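You operate a simulated robot arm through the tools that you are given. There is no shell and no other tool. Be economical: measure what you need, move in short steps, check, and stop when the job is done.

You run a simulated two-armed robot. Do the job below in one go: nothing can be reset, and whatever is moved stays where it is left.

JOB
Stand the green band coil on the blue carriage and wind it to 6 cm.
Fine: coil first; loosen the slide thumb screw before you wind and tighten it again after; let the red brake button come up; leave the block thumb screw.

The check looks at the end state, three seconds after you hand in, the way a careful person would. Anything else that was tipped, shoved, dropped, spilled or broken makes it a failure.

ROBOT AND FRAMES
Two 6-joint arms with two-finger grippers on one trunk, on a base that drives. Base frame: it is fixed to the floor where the robot stands at the start and does not move with it; the origin is under the middle of the robot, x ahead of it, y to its left, z up; the surface under the hand at the start is at about z = 0.8. Readings come in m, degrees, newtons and seconds.
The left shoulder is at the start at [0.07, 0.148, 1.415], the right one opposite. With the tool pointing down near the work surface each hand reaches from about 0.34 to 0.62 m from the robot's upright axis, wherever it stands, measured 20 degrees to its own side. Places, roughly: block thumb screw [0.7, 0.8, 0.9]; blue carriage [0.7, 0.5, 0.8]; slide thumb screw [0.7, 0.3, 0.8]; top of the blue carriage [0.7, 0.5, 0.8]. Payload 2.45 kg a hand.
Tool frame (each hand has its own): the origin (TCP) lies between the finger pads and is the grasp point; the fingertips stand 0.03 m ahead of it; z points along the fingers, y is the line along which they close. Largest opening 0.106 m; the body of the gripper starts 0.079 m behind the TCP.
Orientation is told as [roll, pitch, yaw] about the base's x, y, z axes, in that order, counted from this pose: with the fingers straight down and closing along the base's y, the tool's x points along the base's -x, its y along +y and its z along -z.

CONTROLS
- The arms move only by the tool apply_moves. It takes "left_commands", "right_commands" or both (then of equal length, played together; a hand with none holds still); each is a list that holds one entry, the list of rows, each a list of 6 numbers: the shift along the tool's x, y, z in cm, then the turn, a rotation vector about the tool's x, y, z in degrees. In form: [[[tx, ty, tz, ax, ay, az], ...]]. A call has 1 to 12 rows; each row shifts and turns the commanded pose from where the row before left it, along the tool's axes as they then stand. "left_fingers" and "right_fingers" are, for a hand that has rows, the finger opening in cm, from 0 to 10.6, set as the call begins (left out, the last holds). Each row takes 0.2 s and may step no farther than 0.05 m and 8.6 degrees from the row before; otherwise, or with a gripper value out of range, the whole call is refused. A pose out of reach is approached as far as the arm can. The call stops where the force on the tool passes 40 N (or 10 N more than at its start, if that is more) or the arm is blocked; 0.2 s more then pass. The fingers move at their own pace (about 0.072 m/s each) and stop on an object; they squeeze with about 30 N. The grip force told is the motor's: it shows also when the fingers shut on nothing. Time passes only in rows, and 0.2 s behind the last, so rows that do not move let the fingers close. The reply holds the time, the measured pose of the TCP, the force on the tool along the base axes, the opening and the grip force, in the units named above and with some noise, with the torque about the TCP (base axes, N m) and any sound that the robot's microphone picked up, and new pictures: "pictures" is both (left out), scene, wrist or none (wrist: the cameras of the hands that moved).
- Cameras (640 x 400 px; columns grow to the right, rows downward): "scene" is now at [0.1164, 0.0219, 1.611]; the picture's right is [0.35, -0.94, 0.00], its down [-0.80, -0.30, -0.52] and it looks along [0.49, 0.18, -0.85] (base axes); focal length 282 px, centre (320, 200). "left" rides on the left gripper at [0.076, 0.002, -0.106] in its tool frame; the picture's right is [-0.02, 1.00, 0.00], its down [-0.78, -0.02, -0.62] and it looks along [-0.62, -0.01, 0.78] (tool axes); focal length 247 px, centre (320, 200). "right" rides on the right gripper at [0.076, -0.002, -0.106] in its tool frame; the picture's right is [0.02, 1.00, 0.00], its down [-0.78, 0.02, -0.62] and it looks along [-0.62, 0.01, 0.78] (tool axes); focal length 247 px, centre (320, 200). There is no depth. A picture from a camera that has moved, and an enlarged one, comes with that camera's place and axes in the base frame and with its lens.
- lift_body(by): slides the trunk up (or, below 0, down) by that many m; the arms and the scene camera ride with it, the base frame stays. It gives what a move gives, with no picture.
- drive_base(legs): drives the robot by 1 to 6 legs, each [ahead, left, turn to the left] in m, m and degrees, along the robot's own axes; the way and the turn of a leg run together, so that a leg with both is an arc; at most 1.5 m and 180 degrees a leg. The arms and the cameras ride along, it lands a little off, and it stops where it bumps. It gives what a move gives, and a new picture of the scene camera.
- aim_head(pan, tilt): turns the head with the scene camera to pan (to the left, within 86 degrees either way) and tilt (down, from -29 to 69), counted from straight ahead of the robot. It gives what a move gives, and a new picture of the scene camera.
- close_up(camera, box): a new picture of the part [left, top, right, bottom] of that camera's present view, enlarged. The clock stands still meanwhile.
- job_done(): hands the job in; it is judged then, once.

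Go step by step. Nothing tells you exact positions but the pictures and the camera data: compare them with the known pose of the tool, close in by small moves and look again before you grip or let go. The budget is 120 turns and 260 pictures, counting those below and the enlarged ones. Unless the task says otherwise, let go and move clear before handing in, and close with one line.

The tools are called by a JSON object that holds its "fn" and its "kwargs". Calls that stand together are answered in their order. apply_moves: Moves the arms, as the interface text tells. Its arguments: {"type":"object","properties":{"left_commands":{"type":"array"},"left_fingers":{"type":"number"},"right_commands":{"type":"array"},"right_fingers":{"type":"number"},"pictures":{"type":"string","enum":["both","scene","wrist","none"]}},"required":[]} The other tools are called the same way: lift_body (by) slides the trunk up or down; drive_base (legs) drives the base; aim_head (pan, tilt) turns the head that bears the scene camera; close_up (camera, box) takes an enlarged picture of a part of a camera's view; job_done () hands the job in.

At the start:

```text
t: 0.0
left_ee_pos: [0.4228, 0.4311, 1.1955]
left_tool_rot: [0.1, 0.0, 0.1]
left_contact_force: [0.0, -0.2, -0.2]
left_torque: [-0.02, 0.01, 0.03]
left_opening: 0.1061
left_grip_force: 0.1
right_ee_pos: [0.6007, -0.067, 1.1404]
right_tool_rot: [0.0, 0.0, 0.0]
right_contact_force: [0.6, -0.4, 0.9]
right_torque: [-0.02, 0.0, -0.01]
right_opening: 0.1058
right_grip_force: 0.0
trunk travel left (down, up): [-0.887, 0.053]
robot x, y, heading: [-0.0013, -0.0002, 0.0]
head pan, tilt: [20.7, 58.5]
```

scene: 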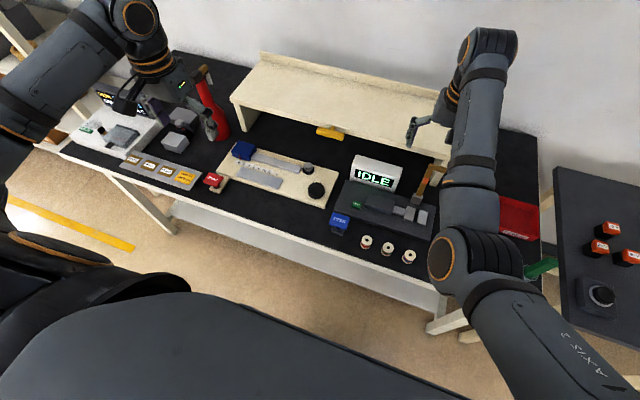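
right: 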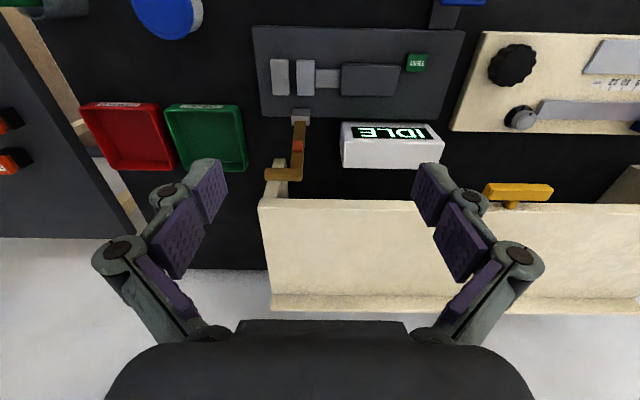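
left: 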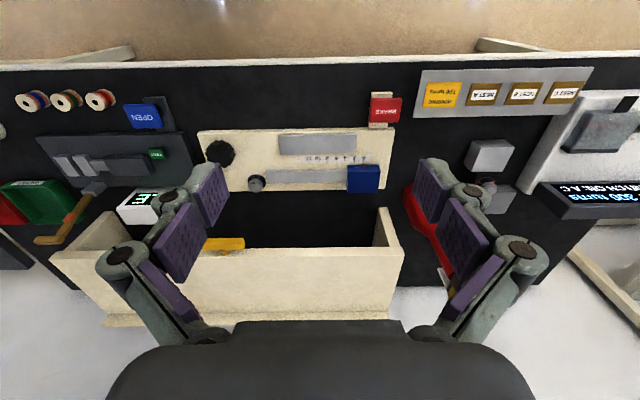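

I see a bench with a slide fixture (cream plate, blue carriage, black knobs, red brake button), and three coils near the front edge. I'll enlarge these first.

{"fn": "close_up", "kwargs": {"camera": "scene", "box": [190, 120, 350, 220]}}

{"fn": "close_up", "kwargs": {"camera": "scene", "box": [320, 180, 448, 280]}}

{"fn": "close_up", "kwargs": {"camera": "left", "box": [180, 80, 420, 230]}}

{"fn": "close_up", "kwargs": {"camera": "left", "box": [0, 70, 160, 170]}}

```text
4.00 times, centred on (270, 170) of scene
camera zoom: at [0.1164, 0.0219, 1.611], right [0.35, -0.94, 0.0], down [-0.8, -0.3, -0.52], along [0.49, 0.18, -0.85], focal length 1129 px, centre (520, 320)
```

zoom: 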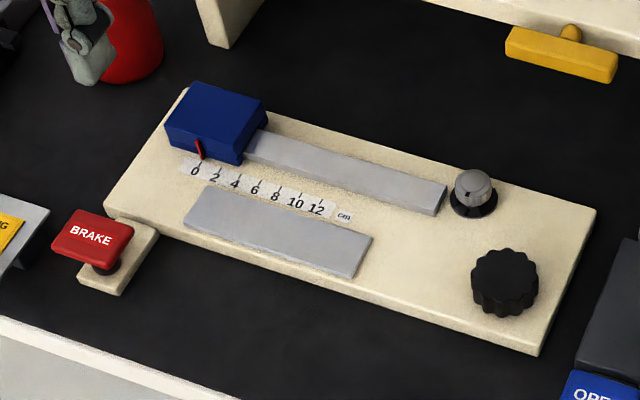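

```text
4.00 times, centred on (384, 230) of scene
camera zoom: at [0.1164, 0.0219, 1.611], right [0.35, -0.94, 0.0], down [-0.8, -0.3, -0.52], along [0.49, 0.18, -0.85], focal length 1129 px, centre (64, 80)
```

zoom: 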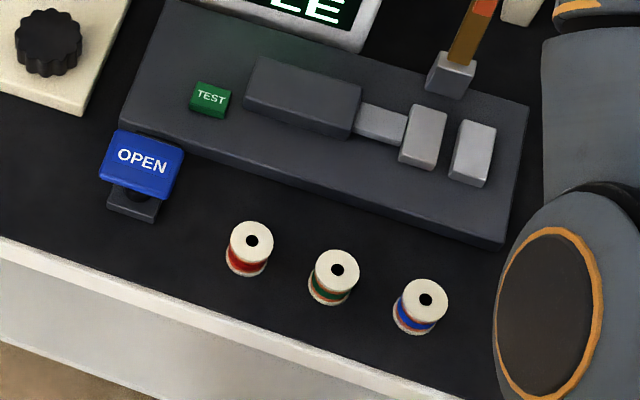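

```text
2.67 times, centred on (300, 155) of left
camera zoom: at [0.3447, 0.4317, 1.3029], right [0.02, 1.0, 0.0], down [0.78, -0.02, 0.62], along [0.62, -0.01, -0.78], focal length 659 px, centre (373, 320)
```

zoom: 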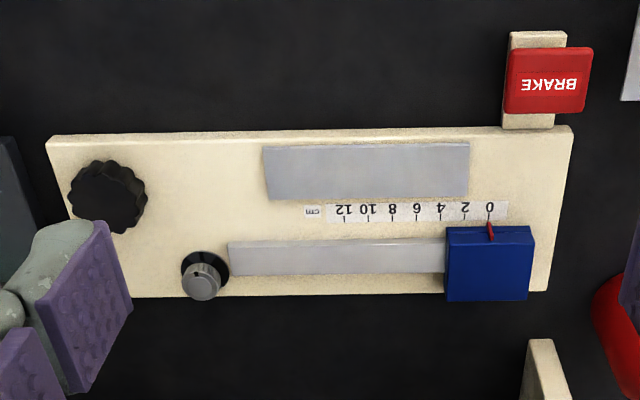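

```text
4.00 times, centred on (80, 120) of left
camera zoom: at [0.3447, 0.4317, 1.3029], right [0.02, 1.0, 0.0], down [0.78, -0.02, 0.62], along [0.62, -0.01, -0.78], focal length 988 px, centre (1280, 520)
```

zoom: 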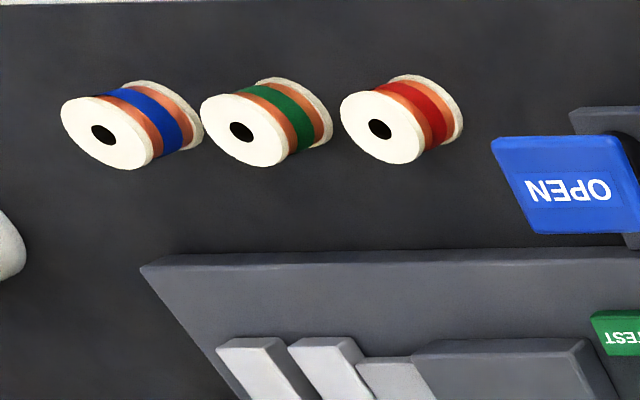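

The green coil (middle one) is near (0.486, -0.058), the carriage near (0.655, 0.515), the thumb screw near (0.666, 0.27), the black knob near (0.587, 0.215) and the brake near (0.50, 0.55). I bring the right hand above the green coil first.

{"fn": "apply_moves", "kwargs": {"right_commands": [[[2.3, 0.18, 3.4, 0, 0, 0], [2.3, 0.18, 3.4, 0, 0, 0], [2.3, 0.18, 3.4, 0, 0, 0], [2.3, 0.18, 3.4, 0, 0, 0], [2.3, 0.18, 3.4, 0, 0, 0]]], "right_fingers": 5.6}}

```text
t: 0.9
left_ee_pos: [0.4213, 0.4308, 1.1964]
left_tool_rot: [0.0, 0.0, 0.0]
left_contact_force: [-0.1, 0.7, -0.5]
left_torque: [-0.04, 0.0, 0.04]
left_opening: 0.1061
left_grip_force: 0.0
right_ee_pos: [0.5518, -0.1526, 1.0344]
right_tool_rot: [-7.8, -2.7, -3.9]
right_contact_force: [-0.4, 0.1, -0.4]
right_torque: [0.01, 0.01, -0.02]
right_opening: 0.056
right_grip_force: 0.1
right hand out of reach, approached as far as the arm can: row 3, 4
trunk travel left (down, up): [-0.887, 0.053]
robot x, y, heading: [0.0003, -0.003, 0.1]
head pan, tilt: [20.7, 58.5]
stopped in row 4 (right hand): the arm was blocked; the commanded pose is now the measured one
camera scene: at [0.1158, 0.0211, 1.6112], right [0.35, -0.94, 0.0], down [-0.8, -0.3, -0.52], along [0.49, 0.18, -0.85], focal length 282 px, centre (320, 200)
camera right: at [0.4722, -0.1348, 1.1356], right [0.05, 0.99, -0.14], down [0.76, 0.05, 0.65], along [0.65, -0.14, -0.75], focal length 247 px, centre (320, 200)
```

scene: 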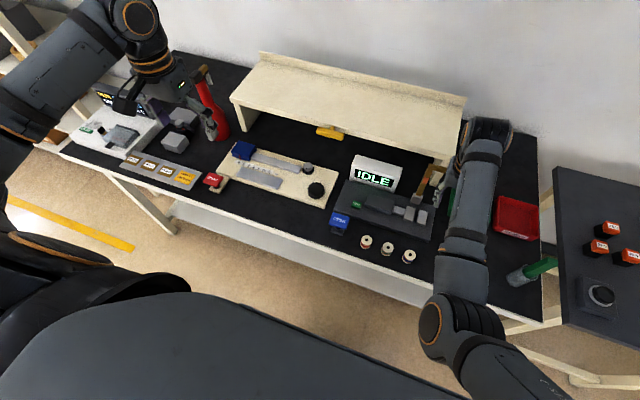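
right: 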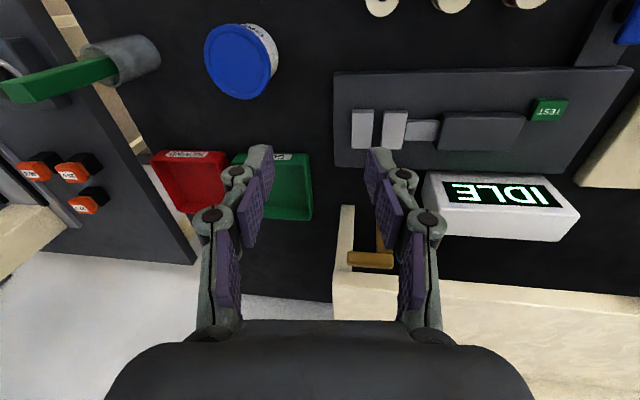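

The right arm can't reach that far inward with the robot here. I'll lift and re-level the hand, then drive left so the coil lies about 20° to the right.

{"fn": "apply_moves", "kwargs": {"right_commands": [[[0, 0, -3.5, -3.9, 1.35, -1.95], [0, 0, -3.5, -3.9, 1.35, -1.95], [0, -2, 0, 0, 0, 0]]], "pictures": "none"}}

{"fn": "drive_base", "kwargs": {"legs": [[0, 0.13, 0]]}}

```text
t: 1.7
left_ee_pos: [0.4232, 0.4304, 1.1971]
left_tool_rot: [-0.1, 0.0, 0.1]
left_contact_force: [-1.4, 0.0, 0.3]
left_torque: [0.03, 0.0, -0.02]
left_opening: 0.1059
left_grip_force: 0.0
right_ee_pos: [0.5657, -0.158, 1.0818]
right_tool_rot: [0.1, 0.3, 0.0]
right_contact_force: [0.3, -1.1, -0.1]
right_torque: [0.01, 0.02, 0.0]
right_opening: 0.056
right_grip_force: 0.0
right hand out of reach, approached as far as the arm can: row 2
trunk travel left (down, up): [-0.887, 0.053]
robot x, y, heading: [-0.0019, -0.0008, -0.0]
head pan, tilt: [20.7, 58.5]
```

```text
t: 3.0
left_ee_pos: [0.4216, 0.5579, 1.1978]
left_tool_rot: [0.1, 0.0, 0.0]
left_contact_force: [-0.3, -0.7, -0.2]
left_torque: [0.05, 0.0, -0.02]
left_opening: 0.1061
left_grip_force: 0.0
right_ee_pos: [0.5659, -0.0315, 1.0821]
right_tool_rot: [0.1, 0.3, -0.1]
right_contact_force: [0.0, -0.6, 0.0]
right_torque: [0.02, -0.03, 0.0]
right_opening: 0.056
right_grip_force: 0.0
trunk travel left (down, up): [-0.887, 0.053]
robot x, y, heading: [-0.0029, 0.1336, -0.1]
head pan, tilt: [20.7, 58.5]
camera scene: at [0.1164, 0.1479, 1.6111], right [0.35, -0.94, 0.0], down [-0.8, -0.3, -0.52], along [0.49, 0.19, -0.85], focal length 282 px, centre (320, 200)
```

scene: 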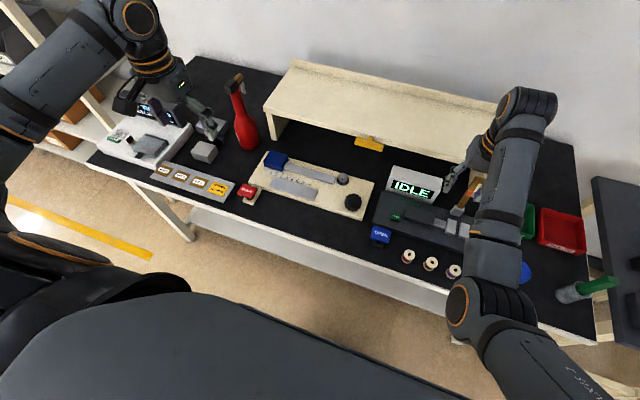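

Now the hand moves to above the green coil.

{"fn": "apply_moves", "kwargs": {"right_commands": [[[2, -0.67, 3.5, 0, 0, 0], [2, -0.67, 3.5, 0, 0, 0], [2, -0.67, 3.5, 0, 0, 0], [2, -0.67, 3.5, 0, 0, 0]]]}}

```text
t: 4.0
left_ee_pos: [0.4213, 0.5602, 1.1974]
left_tool_rot: [0.0, 0.0, 0.0]
left_contact_force: [0.5, 0.3, 0.4]
left_torque: [-0.02, 0.01, 0.01]
left_opening: 0.106
left_grip_force: 0.1
right_ee_pos: [0.4849, -0.0559, 0.9444]
right_tool_rot: [-0.1, 0.2, -0.1]
right_contact_force: [-0.2, -1.1, 0.8]
right_torque: [-0.01, 0.01, 0.02]
right_opening: 0.0562
right_grip_force: 0.1
trunk travel left (down, up): [-0.887, 0.053]
robot x, y, heading: [0.002, 0.1262, 0.1]
head pan, tilt: [20.7, 58.5]
camera scene: at [0.1154, 0.1504, 1.6112], right [0.35, -0.94, 0.0], down [-0.8, -0.3, -0.52], along [0.49, 0.19, -0.85], focal length 282 px, centre (320, 200)
camera right: at [0.4099, -0.0576, 1.0496], right [-0.02, 1.0, 0.0], down [0.78, 0.02, 0.62], along [0.62, 0.01, -0.79], focal length 247 px, centre (320, 200)
```

scene: 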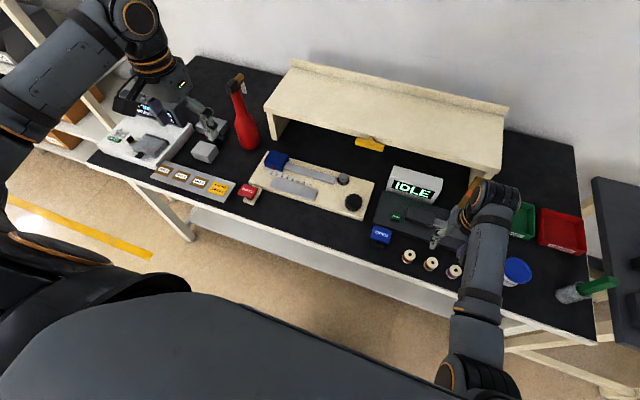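
right: 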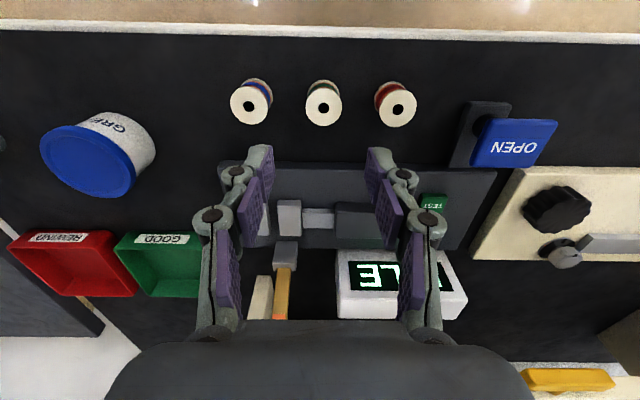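

The green coil sits near (0.478, -0.053), with its top at about z 0.84. I go down partway and check again.

{"fn": "apply_moves", "kwargs": {"right_commands": [[[0.35, 0.15, 3.5, 0, 0, 0], [0.35, 0.15, 3.5, 0, 0, 0]]], "pictures": "wrist"}}

```text
t: 4.6
left_ee_pos: [0.4222, 0.5602, 1.197]
left_tool_rot: [0.0, -0.1, 0.1]
left_contact_force: [0.4, -0.6, -0.5]
left_torque: [0.01, 0.02, 0.01]
left_opening: 0.1061
left_grip_force: 0.0
right_ee_pos: [0.4776, -0.0517, 0.8697]
right_tool_rot: [0.0, 0.3, -0.1]
right_contact_force: [-0.7, 0.2, 0.0]
right_torque: [0.01, 0.0, -0.05]
right_opening: 0.0559
right_grip_force: 0.1
trunk travel left (down, up): [-0.887, 0.053]
robot x, y, heading: [0.0011, 0.1311, -0.1]
head pan, tilt: [20.7, 58.5]
camera right: at [0.4022, -0.0544, 0.9751], right [-0.02, 1.0, 0.0], down [0.79, 0.02, 0.62], along [0.62, 0.01, -0.79], focal length 247 px, centre (320, 200)
```

right: 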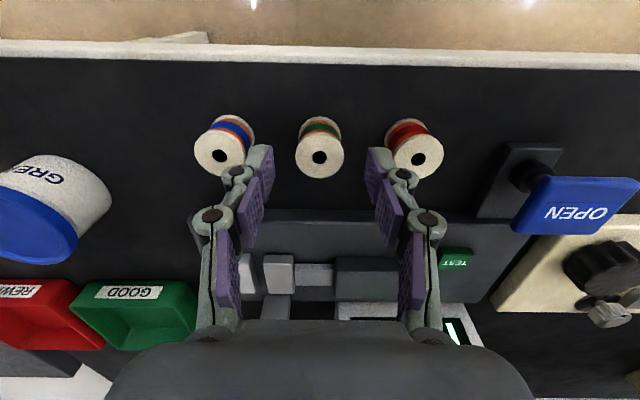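

The coil top is at z≈0.832, centred at (0.479, -0.054). I lower to 0.838 and close.

{"fn": "apply_moves", "kwargs": {"right_commands": [[[-0.1, -0.25, 1.6, 0, 0, 0], [0, 0, 1.55, 0, 0, 0]]], "pictures": "wrist"}}

{"fn": "apply_moves", "kwargs": {"right_commands": [[[0, 0, 0, 0, 0, 0], [0, 0, 0, 0, 0, 0], [0, 0, 0, 0, 0, 0]]], "right_fingers": 2, "pictures": "wrist"}}

```text
t: 5.2
left_ee_pos: [0.4227, 0.5604, 1.1954]
left_tool_rot: [0.0, 0.0, 0.1]
left_contact_force: [0.1, 0.3, 0.1]
left_torque: [-0.02, 0.0, 0.01]
left_opening: 0.1059
left_grip_force: 0.1
right_ee_pos: [0.4793, -0.0551, 0.8401]
right_tool_rot: [-0.1, 0.3, -0.1]
right_contact_force: [0.6, 0.2, -0.1]
right_torque: [0.01, -0.01, 0.0]
right_opening: 0.0557
right_grip_force: 0.1
trunk travel left (down, up): [-0.887, 0.053]
robot x, y, heading: [-0.0009, 0.1287, -0.1]
head pan, tilt: [20.7, 58.5]
camera right: at [0.4043, -0.0572, 0.9462], right [-0.02, 1.0, 0.0], down [0.79, 0.02, 0.62], along [0.62, 0.01, -0.79], focal length 247 px, centre (320, 200)
```

right: 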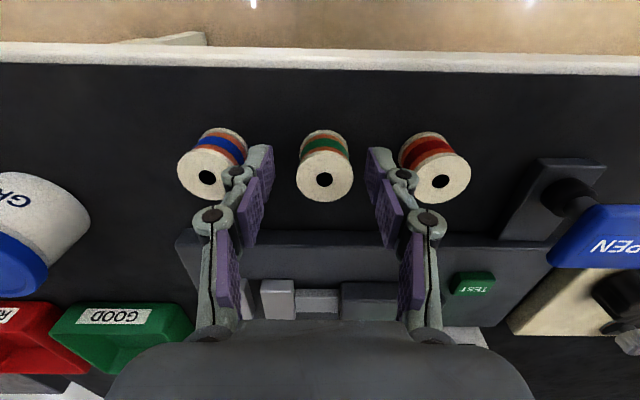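

```text
t: 6.0
left_ee_pos: [0.422, 0.5602, 1.1955]
left_tool_rot: [0.0, 0.0, 0.0]
left_contact_force: [0.1, 0.2, 0.2]
left_torque: [-0.01, 0.0, -0.03]
left_opening: 0.1058
left_grip_force: 0.1
right_ee_pos: [0.4803, -0.0555, 0.8407]
right_tool_rot: [-0.1, 0.2, -0.2]
right_contact_force: [0.9, -0.5, 1.0]
right_torque: [0.0, 0.03, -0.01]
right_opening: 0.0304
right_grip_force: 29.8
trunk travel left (down, up): [-0.887, 0.053]
robot x, y, heading: [0.0045, 0.1291, 0.1]
head pan, tilt: [20.7, 58.5]
camera right: at [0.4039, -0.057, 0.9466], right [-0.02, 1.0, 0.0], down [0.79, 0.02, 0.62], along [0.62, 0.01, -0.79], focal length 247 px, centre (320, 200)
```

right: 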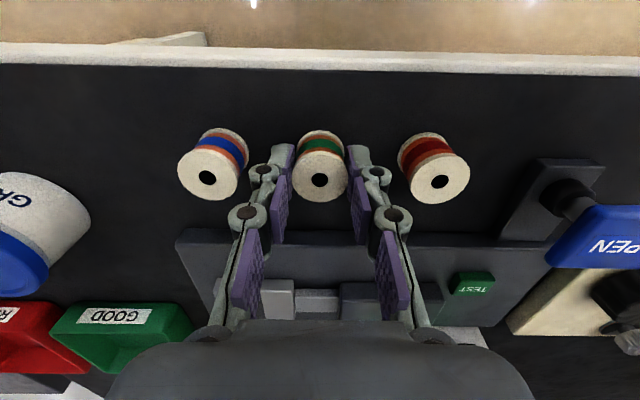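

The coil is gripped. I lift it and drive left toward the carriage.

{"fn": "apply_moves", "kwargs": {"right_commands": [[[0, 0, -4, 0, 0, 0], [0, 0, -4, 0, 0, 0], [0, 0, -4, 0, 0, 0], [0, 0, -4, 0, 0, 0]]], "pictures": "wrist"}}

{"fn": "drive_base", "kwargs": {"legs": [[0, 0.5, 0]]}}

```text
t: 7.0
left_ee_pos: [0.4232, 0.56, 1.197]
left_tool_rot: [0.0, 0.0, 0.1]
left_contact_force: [0.5, 0.5, -0.4]
left_torque: [-0.03, 0.01, -0.03]
left_opening: 0.106
left_grip_force: 0.1
right_ee_pos: [0.479, -0.0532, 1.001]
right_tool_rot: [-0.1, 0.4, 0.0]
right_contact_force: [-0.1, 0.1, 0.1]
right_torque: [0.01, -0.03, 0.01]
right_opening: 0.0196
right_grip_force: 0.0
trunk travel left (down, up): [-0.887, 0.053]
robot x, y, heading: [-0.0006, 0.1298, -0.1]
head pan, tilt: [20.7, 58.5]
camera right: at [0.4041, -0.056, 1.107], right [-0.02, 1.0, 0.0], down [0.79, 0.02, 0.62], along [0.62, 0.01, -0.79], focal length 247 px, centre (320, 200)
```

right: 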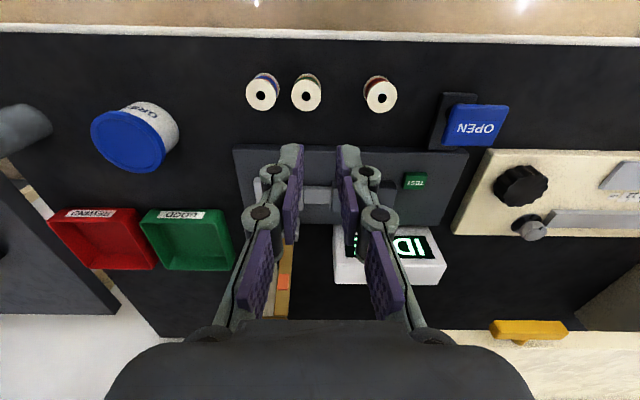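

```text
t: 9.9
left_ee_pos: [0.4233, 1.0517, 1.1966]
left_tool_rot: [-0.1, 0.0, -0.1]
left_contact_force: [0.3, -0.2, 0.3]
left_torque: [0.03, 0.03, -0.02]
left_opening: 0.1061
left_grip_force: 0.0
right_ee_pos: [0.4801, 0.4388, 1.0]
right_tool_rot: [0.0, 0.2, -0.2]
right_contact_force: [-0.4, -1.0, 1.1]
right_torque: [0.03, -0.04, 0.0]
right_opening: 0.0201
right_grip_force: 0.0
trunk travel left (down, up): [-0.887, 0.053]
robot x, y, heading: [0.004, 0.6244, -0.5]
head pan, tilt: [20.7, 58.5]
camera scene: at [0.1168, 0.6428, 1.6111], right [0.35, -0.94, 0.0], down [-0.8, -0.3, -0.52], along [0.49, 0.18, -0.85], focal length 282 px, centre (320, 200)
```

scene: 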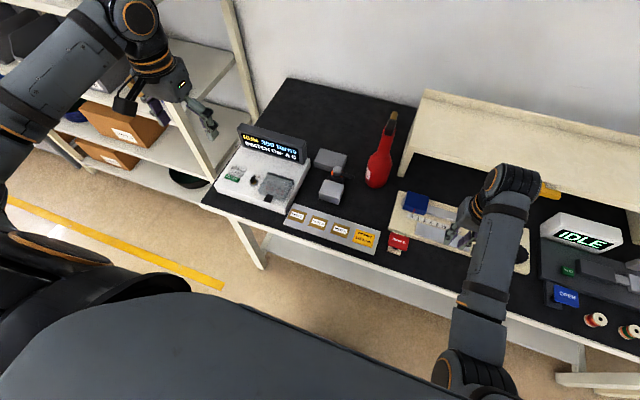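

The coil slipped out of the grip during the lift, and it still stands on the bench close to the blue one. I'll drive back and grip it again, lower down and along x, where there's room for the fingers.

{"fn": "drive_base", "kwargs": {"legs": [[0, -0.5, 0.4]]}}

{"fn": "apply_moves", "kwargs": {"right_commands": [[[0, 0, 0, 0, 0, 8.2], [0, 0, 0, 0, 0, 8.2], [0, 0, 0, 0, 0, 8.2], [0, 0, 0, 0, 0, 8.2], [0, 0, 0, 0, 0, 8.2], [0, 0, 0, 0, 0, 8.2], [0, 0, 0, 0, 0, 8.2], [0, 0, 0, 0, 0, 8.2], [0, 0, 0, 0, 0, 8.2], [0, 0, 0, 0, 0, 8.2], [0, 0, 0, 0, 0, 8]]], "right_fingers": 6}}

```text
t: 12.7
left_ee_pos: [0.4189, 0.5794, 1.1956]
left_tool_rot: [-0.1, -0.1, 0.8]
left_contact_force: [-0.1, -0.6, -0.3]
left_torque: [-0.04, -0.01, 0.03]
left_opening: 0.106
left_grip_force: 0.0
right_ee_pos: [0.4856, -0.0334, 1.0008]
right_tool_rot: [-0.2, 0.3, 0.7]
right_contact_force: [0.2, 0.5, 0.1]
right_torque: [-0.01, 0.04, -0.02]
right_opening: 0.0199
right_grip_force: 0.0
trunk travel left (down, up): [-0.887, 0.053]
robot x, y, heading: [0.0052, 0.1416, 0.7]
head pan, tilt: [20.7, 58.5]
camera scene: at [0.1194, 0.1681, 1.611], right [0.37, -0.93, 0.0], down [-0.79, -0.31, -0.52], along [0.49, 0.19, -0.85], focal length 282 px, centre (320, 200)
```

scene: 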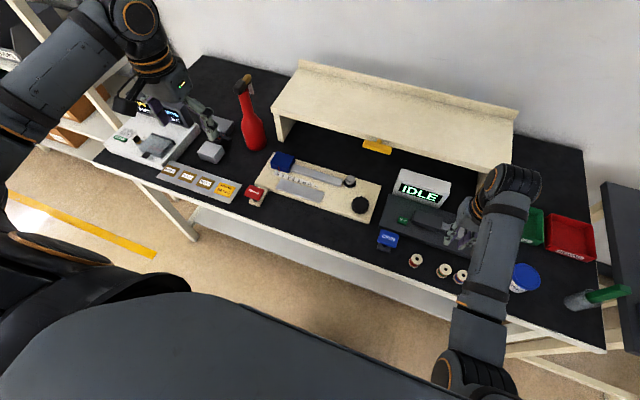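

```text
t: 15.1
left_ee_pos: [0.4189, 0.5797, 1.1959]
left_tool_rot: [-0.1, -0.1, 0.8]
left_contact_force: [0.3, 0.2, -0.5]
left_torque: [0.0, 0.0, 0.01]
left_opening: 0.1058
left_grip_force: 0.1
right_ee_pos: [0.4851, -0.0337, 1.0002]
right_tool_rot: [-0.3, 0.0, -89.5]
right_contact_force: [0.2, 1.1, -0.4]
right_torque: [-0.01, -0.01, -0.05]
right_opening: 0.0599
right_grip_force: 0.0
trunk travel left (down, up): [-0.887, 0.053]
robot x, y, heading: [0.0051, 0.143, 0.9]
head pan, tilt: [20.7, 58.5]
camera scene: at [0.1194, 0.1663, 1.611], right [0.37, -0.93, 0.0], down [-0.79, -0.31, -0.52], along [0.49, 0.19, -0.85], focal length 282 px, centre (320, 200)
camera right: at [0.484, 0.0424, 1.1062], right [1.0, 0.03, -0.01], down [0.03, -0.78, 0.62], along [0.02, -0.62, -0.78], focal length 247 px, centre (320, 200)
```

scene: 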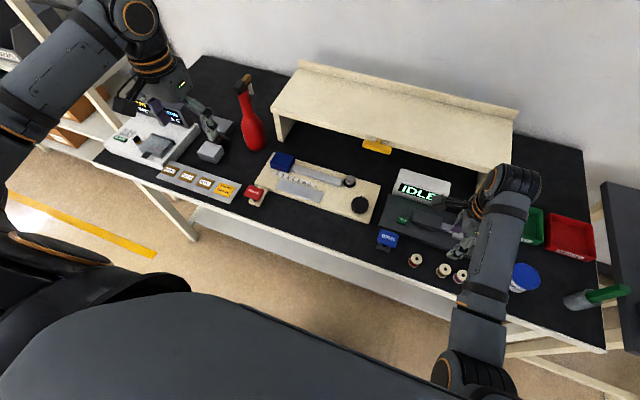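
right: 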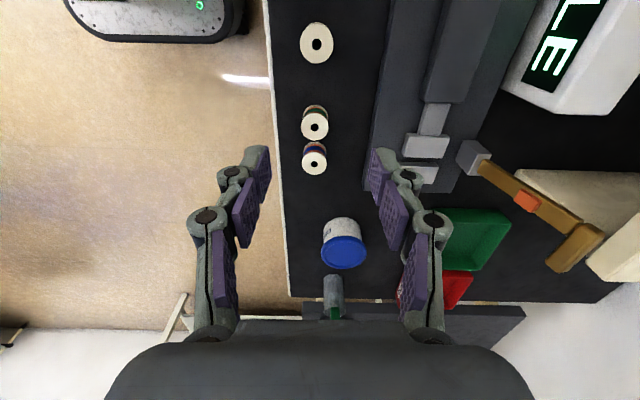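

The hand is now turned with the fingers closing along x. I move over the coil at about (0.481, -0.064) and go down to z 0.88.

{"fn": "apply_moves", "kwargs": {"right_commands": [[[-1, -0.15, 4, 0, 0, 0], [-1, -0.15, 4, 0, 0, 0], [-1, -0.15, 4, 0, 0, 0]]], "pictures": "wrist"}}

```text
t: 15.9
left_ee_pos: [0.4194, 0.5792, 1.1968]
left_tool_rot: [0.0, -0.1, 0.9]
left_contact_force: [0.1, -0.4, -0.4]
left_torque: [-0.01, 0.0, 0.01]
left_opening: 0.106
left_grip_force: 0.0
right_ee_pos: [0.4839, -0.0629, 0.8796]
right_tool_rot: [-0.3, 0.0, -89.3]
right_contact_force: [0.7, 0.3, 0.1]
right_torque: [0.03, 0.02, 0.0]
right_opening: 0.0597
right_grip_force: 0.0
trunk travel left (down, up): [-0.887, 0.053]
robot x, y, heading: [0.0015, 0.1417, 0.5]
head pan, tilt: [20.7, 58.5]
camera right: at [0.4825, 0.0127, 0.9853], right [1.0, 0.03, 0.0], down [0.03, -0.78, 0.62], along [0.02, -0.62, -0.78], focal length 247 px, centre (320, 200)
```

right: 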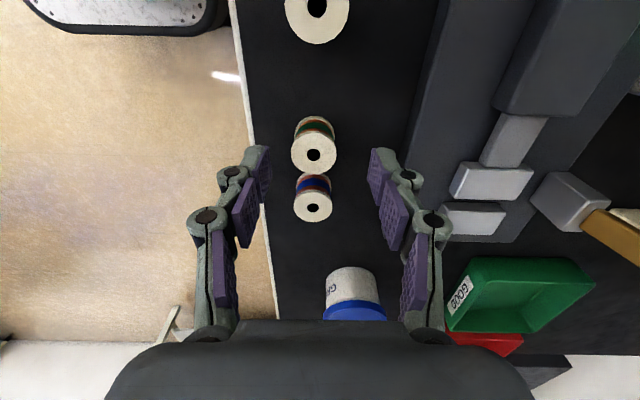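

A small correction is needed: −6.5 mm in y and −3 mm in x. Then I go down to z≈0.834, looking before I close.

{"fn": "apply_moves", "kwargs": {"right_commands": [[[-0.65, -0.3, 2.5, 0, 0, 0], [0, 0, 2.0, 0, 0, 0]]], "pictures": "wrist"}}

```text
t: 16.5
left_ee_pos: [0.4202, 0.5782, 1.1963]
left_tool_rot: [0.1, 0.0, 0.8]
left_contact_force: [0.3, -0.2, 0.1]
left_torque: [-0.03, 0.0, 0.0]
left_opening: 0.1061
left_grip_force: 0.0
right_ee_pos: [0.4783, -0.0691, 0.8345]
right_tool_rot: [-0.2, -0.1, -89.3]
right_contact_force: [0.6, -0.1, -0.4]
right_torque: [0.0, 0.02, -0.01]
right_opening: 0.0599
right_grip_force: 0.1
trunk travel left (down, up): [-0.887, 0.053]
robot x, y, heading: [0.006, 0.1406, 0.9]
head pan, tilt: [20.7, 58.5]
camera right: at [0.4776, 0.0065, 0.9397], right [1.0, 0.03, -0.01], down [0.03, -0.78, 0.62], along [0.02, -0.62, -0.78], focal length 247 px, centre (320, 200)
```

right: 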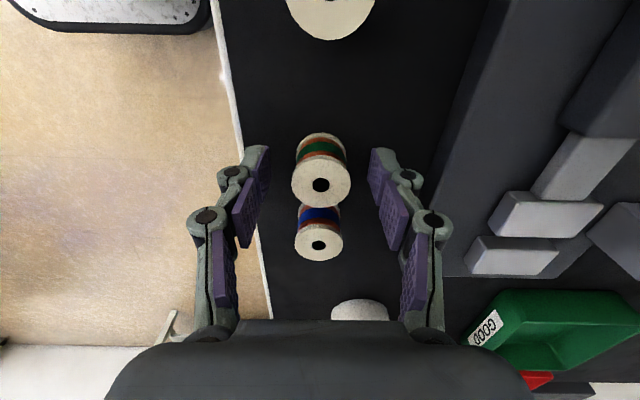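

It's well centred. I close fully, then lift gently by 1.5 cm.

{"fn": "apply_moves", "kwargs": {"right_commands": [[[0, 0, 0.1, 0, 0, 0], [0, 0, 0, 0, 0, 0], [0, 0, 0, 0, 0, 0], [0, 0, 0, 0, 0, 0]]], "right_fingers": 0, "pictures": "wrist"}}

{"fn": "apply_moves", "kwargs": {"right_commands": [[[0, 0, -0.3, 0, 0, 0], [0, 0, -0.6, 0, 0, 0], [0, 0, -0.6, 0, 0, 0], [0, 0, 0, 0, 0, 0]]], "pictures": "wrist"}}

```text
t: 17.5
left_ee_pos: [0.4192, 0.5804, 1.1963]
left_tool_rot: [0.0, 0.0, 0.8]
left_contact_force: [0.3, -0.4, -0.6]
left_torque: [0.01, -0.04, 0.02]
left_opening: 0.1061
left_grip_force: 0.0
right_ee_pos: [0.4772, -0.0689, 0.8334]
right_tool_rot: [-0.4, -0.1, -89.2]
right_contact_force: [-0.9, 0.7, 1.8]
right_torque: [0.04, -0.03, -0.01]
right_opening: 0.0303
right_grip_force: 30.1
trunk travel left (down, up): [-0.887, 0.053]
robot x, y, heading: [0.003, 0.146, 0.9]
head pan, tilt: [20.7, 58.5]
camera right: at [0.4768, 0.0068, 0.9396], right [1.0, 0.03, 0.0], down [0.03, -0.78, 0.62], along [0.02, -0.62, -0.78], focal length 247 px, centre (320, 200)
```

right: 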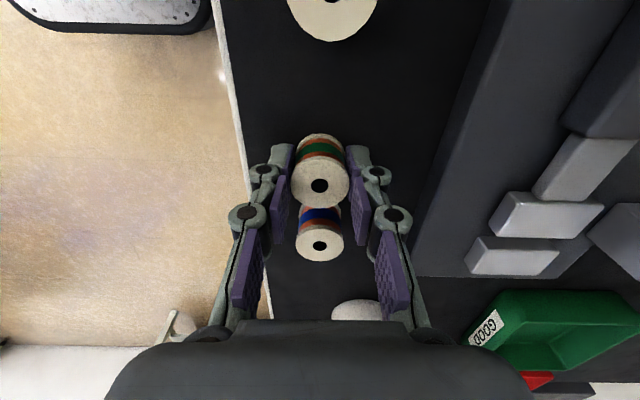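

```text
t: 18.5
left_ee_pos: [0.4192, 0.5796, 1.197]
left_tool_rot: [0.1, -0.1, 0.8]
left_contact_force: [0.5, 0.3, 0.2]
left_torque: [-0.01, 0.02, 0.0]
left_opening: 0.106
left_grip_force: 0.1
right_ee_pos: [0.4782, -0.0704, 0.8497]
right_tool_rot: [-0.4, -0.1, -89.3]
right_contact_force: [-1.1, -0.6, -0.3]
right_torque: [-0.01, 0.01, 0.01]
right_opening: 0.0305
right_grip_force: 29.7
trunk travel left (down, up): [-0.887, 0.053]
robot x, y, heading: [0.0054, 0.1472, 0.8]
head pan, tilt: [20.7, 58.5]
camera right: at [0.4767, 0.0056, 0.9552], right [1.0, 0.03, -0.01], down [0.03, -0.78, 0.62], along [0.02, -0.62, -0.78], focal length 247 px, centre (320, 200)
```

right: 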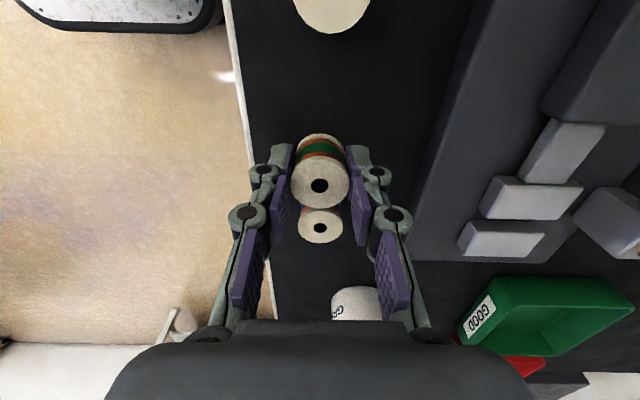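

The coil comes up with the hand now. I'll keep lifting gently and check.

{"fn": "apply_moves", "kwargs": {"right_commands": [[[0, 0, -0.8, 0, 0, 0], [0, 0, -1.4, 0, 0, 0], [0, 0, -1.8, 0, 0, 0], [0, 0, -2, 0, 0, 0], [0, 0, -2, 0, 0, 0], [0, 0, -2, 0, 0, 0], [0, 0, -2, 0, 0, 0], [0, 0, -1.5, 0, 0, 0], [0, 0, -0.8, 0, 0, 0], [0, 0, 0, 0, 0, 0]]], "pictures": "wrist"}}

```text
t: 20.7
left_ee_pos: [0.421, 0.5789, 1.1959]
left_tool_rot: [0.0, 0.0, 0.8]
left_contact_force: [-0.4, 0.3, -0.6]
left_torque: [0.03, 0.02, 0.0]
left_opening: 0.1058
left_grip_force: 0.0
right_ee_pos: [0.4776, -0.0711, 0.9928]
right_tool_rot: [-0.3, -0.1, -89.3]
right_contact_force: [0.1, 0.0, -0.4]
right_torque: [-0.01, -0.03, -0.01]
right_opening: 0.0305
right_grip_force: 29.8
trunk travel left (down, up): [-0.887, 0.053]
robot x, y, heading: [0.0004, 0.1418, 0.8]
head pan, tilt: [20.7, 58.5]
camera right: at [0.4767, 0.0048, 1.0981], right [1.0, 0.03, -0.01], down [0.03, -0.78, 0.62], along [0.02, -0.62, -0.78], focal length 247 px, centre (320, 200)
```

right: 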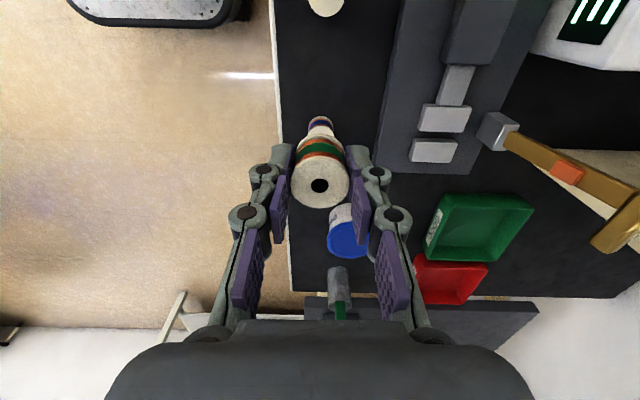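

The coil is held firmly. I drive left, then a bit ahead.

{"fn": "drive_base", "kwargs": {"legs": [[0, 0.54, -0.5], [0.06, 0, 0]]}}

{"fn": "close_up", "kwargs": {"camera": "right", "box": [200, 80, 440, 230]}}

```text
t: 24.4
left_ee_pos: [0.4741, 1.1026, 1.2001]
left_tool_rot: [0.1, -0.4, 0.0]
left_contact_force: [-0.1, -0.7, 0.1]
left_torque: [0.02, -0.05, -0.01]
left_opening: 0.1061
left_grip_force: 0.0
right_ee_pos: [0.526, 0.4517, 0.9957]
right_tool_rot: [0.2, -0.1, -90.2]
right_contact_force: [-1.4, 0.3, 0.1]
right_torque: [-0.01, -0.06, -0.01]
right_opening: 0.0303
right_grip_force: 30.2
trunk travel left (down, up): [-0.887, 0.053]
robot x, y, heading: [0.0601, 0.6732, 0.1]
head pan, tilt: [20.7, 58.5]
camera scene: at [0.1656, 0.6929, 1.6119], right [0.35, -0.94, 0.0], down [-0.79, -0.3, -0.53], along [0.49, 0.19, -0.85], focal length 282 px, centre (320, 200)
```

scene: 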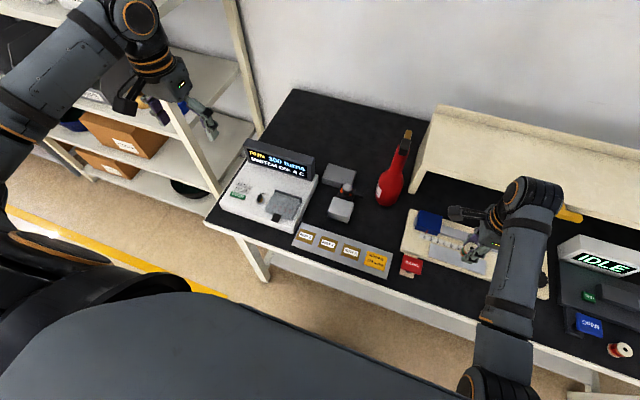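

```text
2.67 times, centred on (320, 155) of right
camera zoom: at [0.524, 0.5271, 1.101], right [1.0, 0.02, 0.0], down [0.01, -0.78, 0.62], along [0.01, -0.62, -0.78], focal length 659 px, centre (320, 320)
```

zoom: 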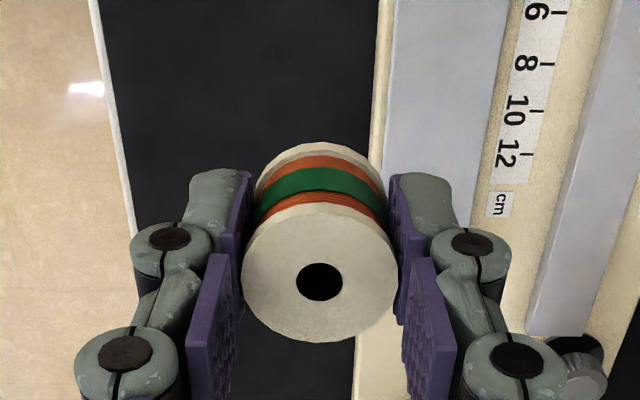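

I look closer at the carriage to fix its position and height.

{"fn": "close_up", "kwargs": {"camera": "scene", "box": [380, 190, 476, 250]}}

{"fn": "close_up", "kwargs": {"camera": "right", "box": [300, 0, 640, 212]}}

```text
6.67 times, centred on (428, 220) of scene
camera zoom: at [0.1656, 0.6929, 1.6119], right [0.35, -0.94, 0.0], down [-0.79, -0.3, -0.53], along [0.49, 0.19, -0.85], focal length 1882 px, centre (-400, 67)
```

zoom: 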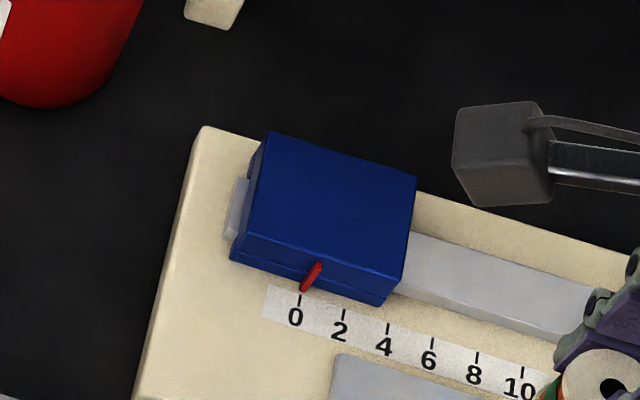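

```text
1.88 times, centred on (470, 106) of right
camera zoom: at [0.524, 0.5271, 1.101], right [1.0, 0.02, 0.0], down [0.01, -0.78, 0.62], along [0.01, -0.62, -0.78], focal length 465 px, centre (38, 377)
```

zoom: 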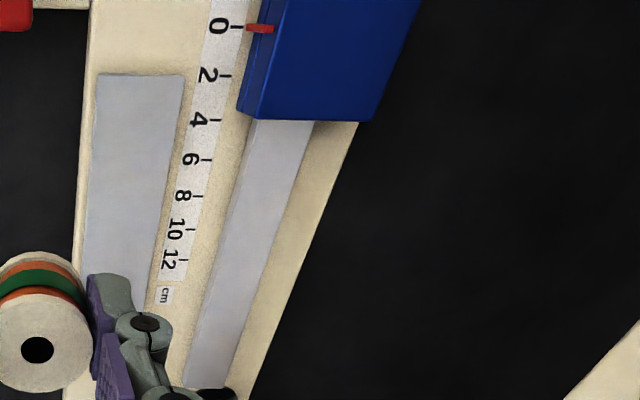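

The carriage's top face spans x 0.628–0.686 and y 0.487–0.556, so its centre is about (0.657, 0.521) at z≈0.843. I move the coil above it.

{"fn": "apply_moves", "kwargs": {"right_commands": [[[1.15, 2.2, 0.7, 0, 0, 0], [1.15, 2.2, 0.7, 0, 0, 0], [1.15, 2.2, 0.7, 0, 0, 0], [1.15, 2.2, 0.7, 0, 0, 0], [1.15, 2.2, 0.7, 0, 0, 0], [1.15, 2.1, 0.7, 0, 0, 0]]]}}

{"fn": "close_up", "kwargs": {"camera": "scene", "box": [380, 190, 476, 250]}}

```text
t: 25.8
left_ee_pos: [0.4827, 1.1038, 1.1952]
left_tool_rot: [-0.1, 0.1, 0.0]
left_contact_force: [1.7, 0.3, -0.2]
left_torque: [-0.03, 0.06, 0.01]
left_opening: 0.1061
left_grip_force: 0.0
right_ee_pos: [0.662, 0.5201, 0.949]
right_tool_rot: [-0.4, -0.1, -90.1]
right_contact_force: [1.1, 0.6, -0.2]
right_torque: [-0.02, 0.0, 0.01]
right_opening: 0.0304
right_grip_force: 30.3
trunk travel left (down, up): [-0.887, 0.053]
robot x, y, heading: [0.0597, 0.6737, 0.0]
head pan, tilt: [20.7, 58.5]
camera scene: at [0.1779, 0.6946, 1.6108], right [0.35, -0.94, 0.0], down [-0.8, -0.3, -0.52], along [0.49, 0.18, -0.85], focal length 282 px, centre (320, 200)
camera right: at [0.6627, 0.5967, 1.0543], right [1.0, 0.02, -0.01], down [0.02, -0.78, 0.62], along [0.01, -0.62, -0.78], focal length 247 px, centre (320, 200)
```

scene: 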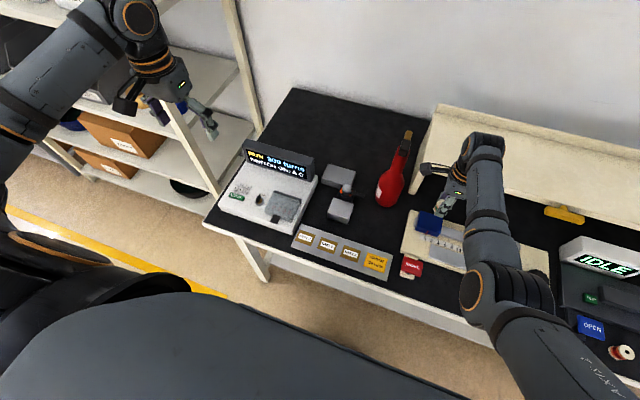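
right: 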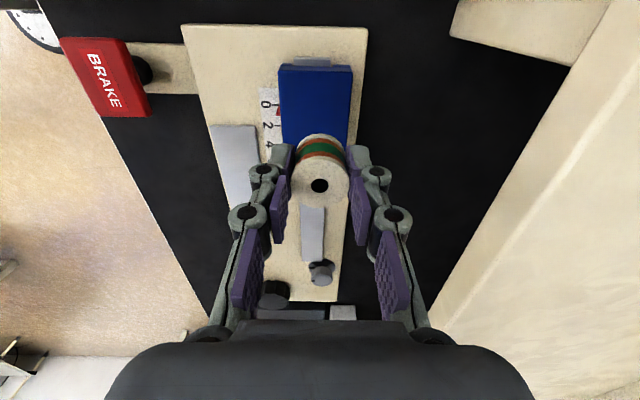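

```text
6.67 times, centred on (428, 220) of scene
camera zoom: at [0.1779, 0.6946, 1.6108], right [0.35, -0.94, 0.0], down [-0.8, -0.3, -0.52], along [0.49, 0.18, -0.85], focal length 1882 px, centre (-400, 67)
```

zoom: 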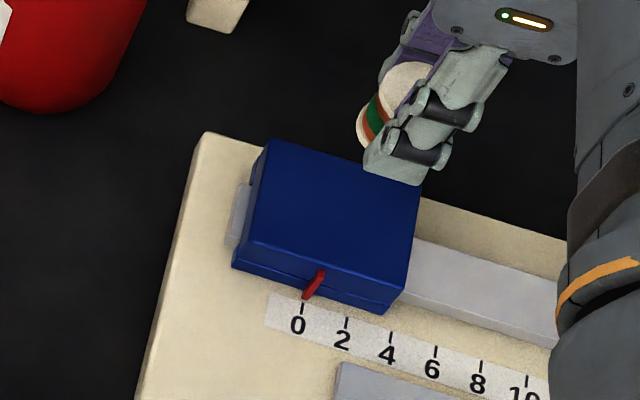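

The carriage centre comes out at about (0.659, 0.522), right below the coil. I lower to just above the top face.

{"fn": "apply_moves", "kwargs": {"right_commands": [[[0.1, -0.3, 1.5, 0, 0, 0], [0, 0, 1.5, 0, 0, 0], [0, 0, 1.5, 0, 0, 0], [0, 0, 1.0, 0, 0, 0], [0, 0, 0, 0, 0, 0]]], "pictures": "wrist"}}

{"fn": "close_up", "kwargs": {"camera": "scene", "box": [380, 190, 476, 250]}}

```text
t: 27.0
left_ee_pos: [0.4817, 1.1039, 1.1963]
left_tool_rot: [0.0, 0.1, 0.0]
left_contact_force: [-0.1, -0.4, 0.1]
left_torque: [0.01, 0.01, -0.02]
left_opening: 0.1063
left_grip_force: 0.0
right_ee_pos: [0.6591, 0.5215, 0.8939]
right_tool_rot: [-0.4, 0.0, -90.1]
right_contact_force: [0.9, 0.2, 0.0]
right_torque: [-0.01, 0.02, -0.03]
right_opening: 0.0304
right_grip_force: 29.8
trunk travel left (down, up): [-0.887, 0.053]
robot x, y, heading: [0.0559, 0.6726, 0.1]
head pan, tilt: [20.7, 58.5]
camera right: at [0.6581, 0.5975, 0.9989], right [1.0, 0.02, -0.01], down [0.02, -0.78, 0.62], along [0.01, -0.62, -0.78], focal length 247 px, centre (320, 200)
```

right: 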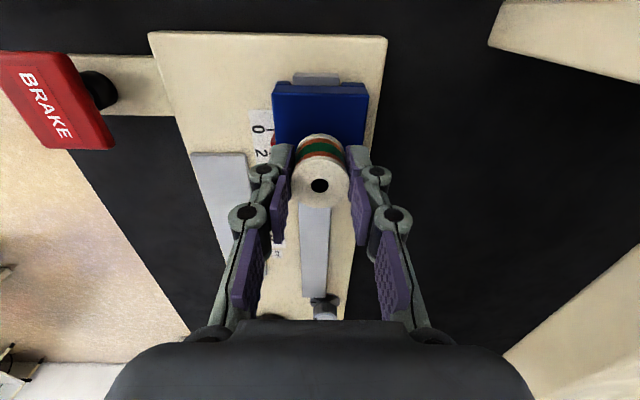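

```text
6.67 times, centred on (428, 220) of scene
camera zoom: at [0.176, 0.6942, 1.611], right [0.35, -0.94, 0.0], down [-0.8, -0.3, -0.52], along [0.49, 0.18, -0.85], focal length 1882 px, centre (-400, 67)
```

zoom: 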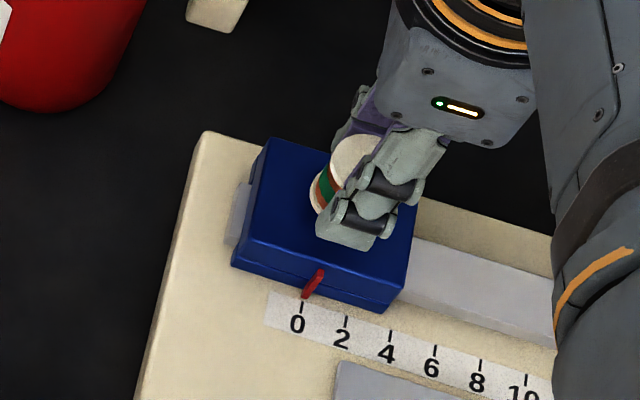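

It's centred. I lower in 2 mm steps and watch the force.

{"fn": "apply_moves", "kwargs": {"right_commands": [[[0, 0, 0.2, 0, 0, 0], [0, 0, 0.2, 0, 0, 0], [0, 0, 0.2, 0, 0, 0], [0, 0, 0, 0, 0, 0]]], "pictures": "none"}}

{"fn": "close_up", "kwargs": {"camera": "right", "box": [240, 60, 400, 220]}}

```text
t: 28.0
left_ee_pos: [0.4818, 1.1034, 1.1961]
left_tool_rot: [0.0, 0.1, 0.1]
left_contact_force: [0.0, 0.7, -0.3]
left_torque: [0.0, 0.01, -0.01]
left_opening: 0.106
left_grip_force: 0.0
right_ee_pos: [0.6585, 0.5231, 0.8876]
right_tool_rot: [-0.2, -0.1, -90.1]
right_contact_force: [0.4, 0.4, -0.2]
right_torque: [0.03, 0.0, 0.01]
right_opening: 0.0304
right_grip_force: 29.4
trunk travel left (down, up): [-0.887, 0.053]
robot x, y, heading: [0.0588, 0.6719, 0.0]
head pan, tilt: [20.7, 58.5]
```

```text
2.50 times, centred on (320, 140) of right
camera zoom: at [0.6585, 0.5981, 0.9934], right [1.0, 0.02, -0.01], down [0.02, -0.78, 0.62], along [0.01, -0.62, -0.78], focal length 617 px, centre (320, 350)
```

zoom: 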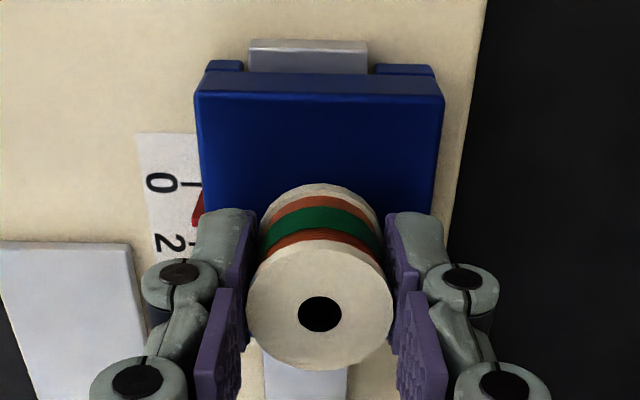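

No contact yet; I go on lowering.

{"fn": "apply_moves", "kwargs": {"right_commands": [[[0, 0, 0.2, 0, 0, 0], [0, 0, 0.2, 0, 0, 0], [0, 0, 0.1, 0, 0, 0], [0, 0, 0, 0, 0, 0]]], "pictures": "none"}}

{"fn": "close_up", "kwargs": {"camera": "scene", "box": [396, 190, 460, 230]}}

```text
t: 29.0
left_ee_pos: [0.4797, 1.104, 1.196]
left_tool_rot: [0.0, 0.0, 0.1]
left_contact_force: [0.2, 0.2, 0.9]
left_torque: [-0.01, -0.01, 0.01]
left_opening: 0.1061
left_grip_force: 0.1
right_ee_pos: [0.659, 0.5216, 0.8835]
right_tool_rot: [-0.1, -0.1, -90.1]
right_contact_force: [0.1, 0.3, 5.5]
right_torque: [-0.03, -0.03, -0.03]
right_opening: 0.0304
right_grip_force: 29.7
trunk travel left (down, up): [-0.887, 0.053]
robot x, y, heading: [0.0591, 0.6722, -0.1]
head pan, tilt: [20.7, 58.5]
```

```text
10.00 times, centred on (428, 210) of scene
camera zoom: at [0.1748, 0.6945, 1.6112], right [0.35, -0.94, 0.0], down [-0.8, -0.3, -0.52], along [0.49, 0.18, -0.85], focal length 2823 px, centre (-760, 100)
```

zoom: 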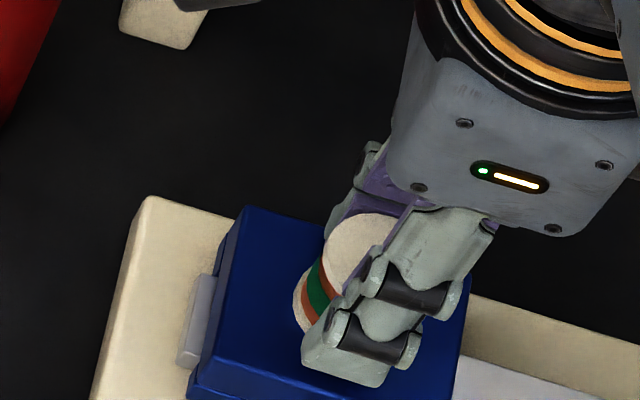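

There's light contact (5.5 N), so the coil is standing on the carriage. I release, then rise.

{"fn": "apply_moves", "kwargs": {"right_commands": [[[0, 0, 0, 0, 0, 0], [0, 0, 0, 0, 0, 0], [0, 0, 0, 0, 0, 0]]], "right_fingers": 6, "pictures": "none"}}

{"fn": "apply_moves", "kwargs": {"right_commands": [[[0, 0, -1.5, 0, 0, 0], [0, 0, -3, 0, 0, 0], [0, 0, -4, 0, 0, 0], [0, 0, -4, 0, 0, 0]]], "pictures": "wrist"}}

```text
t: 29.8
left_ee_pos: [0.4817, 1.1031, 1.1963]
left_tool_rot: [0.0, 0.0, 0.0]
left_contact_force: [0.1, -0.7, -0.4]
left_torque: [-0.01, 0.03, 0.03]
left_opening: 0.1059
left_grip_force: 0.0
right_ee_pos: [0.6586, 0.5215, 0.8834]
right_tool_rot: [-0.3, -0.1, -89.9]
right_contact_force: [0.2, 0.1, 0.4]
right_torque: [0.01, -0.01, 0.02]
right_opening: 0.06
right_grip_force: 0.1
trunk travel left (down, up): [-0.887, 0.053]
robot x, y, heading: [0.0582, 0.6692, -0.0]
head pan, tilt: [20.7, 58.5]
```

```text
t: 30.8
left_ee_pos: [0.4817, 1.1026, 1.197]
left_tool_rot: [0.0, 0.0, 0.0]
left_contact_force: [-0.2, 0.6, -0.1]
left_torque: [-0.01, -0.02, 0.01]
left_opening: 0.1063
left_grip_force: 0.0
right_ee_pos: [0.656, 0.5237, 1.0085]
right_tool_rot: [-0.2, 0.1, -90.1]
right_contact_force: [-0.1, 0.3, 0.8]
right_torque: [0.01, -0.02, -0.01]
right_opening: 0.0601
right_grip_force: 0.1
trunk travel left (down, up): [-0.887, 0.053]
robot x, y, heading: [0.0583, 0.6716, 0.1]
head pan, tilt: [20.7, 58.5]
camera right: at [0.6567, 0.5987, 1.1152], right [1.0, 0.02, -0.01], down [0.02, -0.78, 0.62], along [0.01, -0.62, -0.78], focal length 247 px, centre (320, 200)
```

right: 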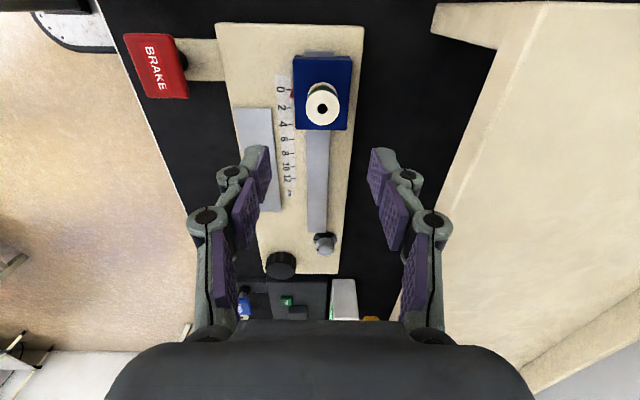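

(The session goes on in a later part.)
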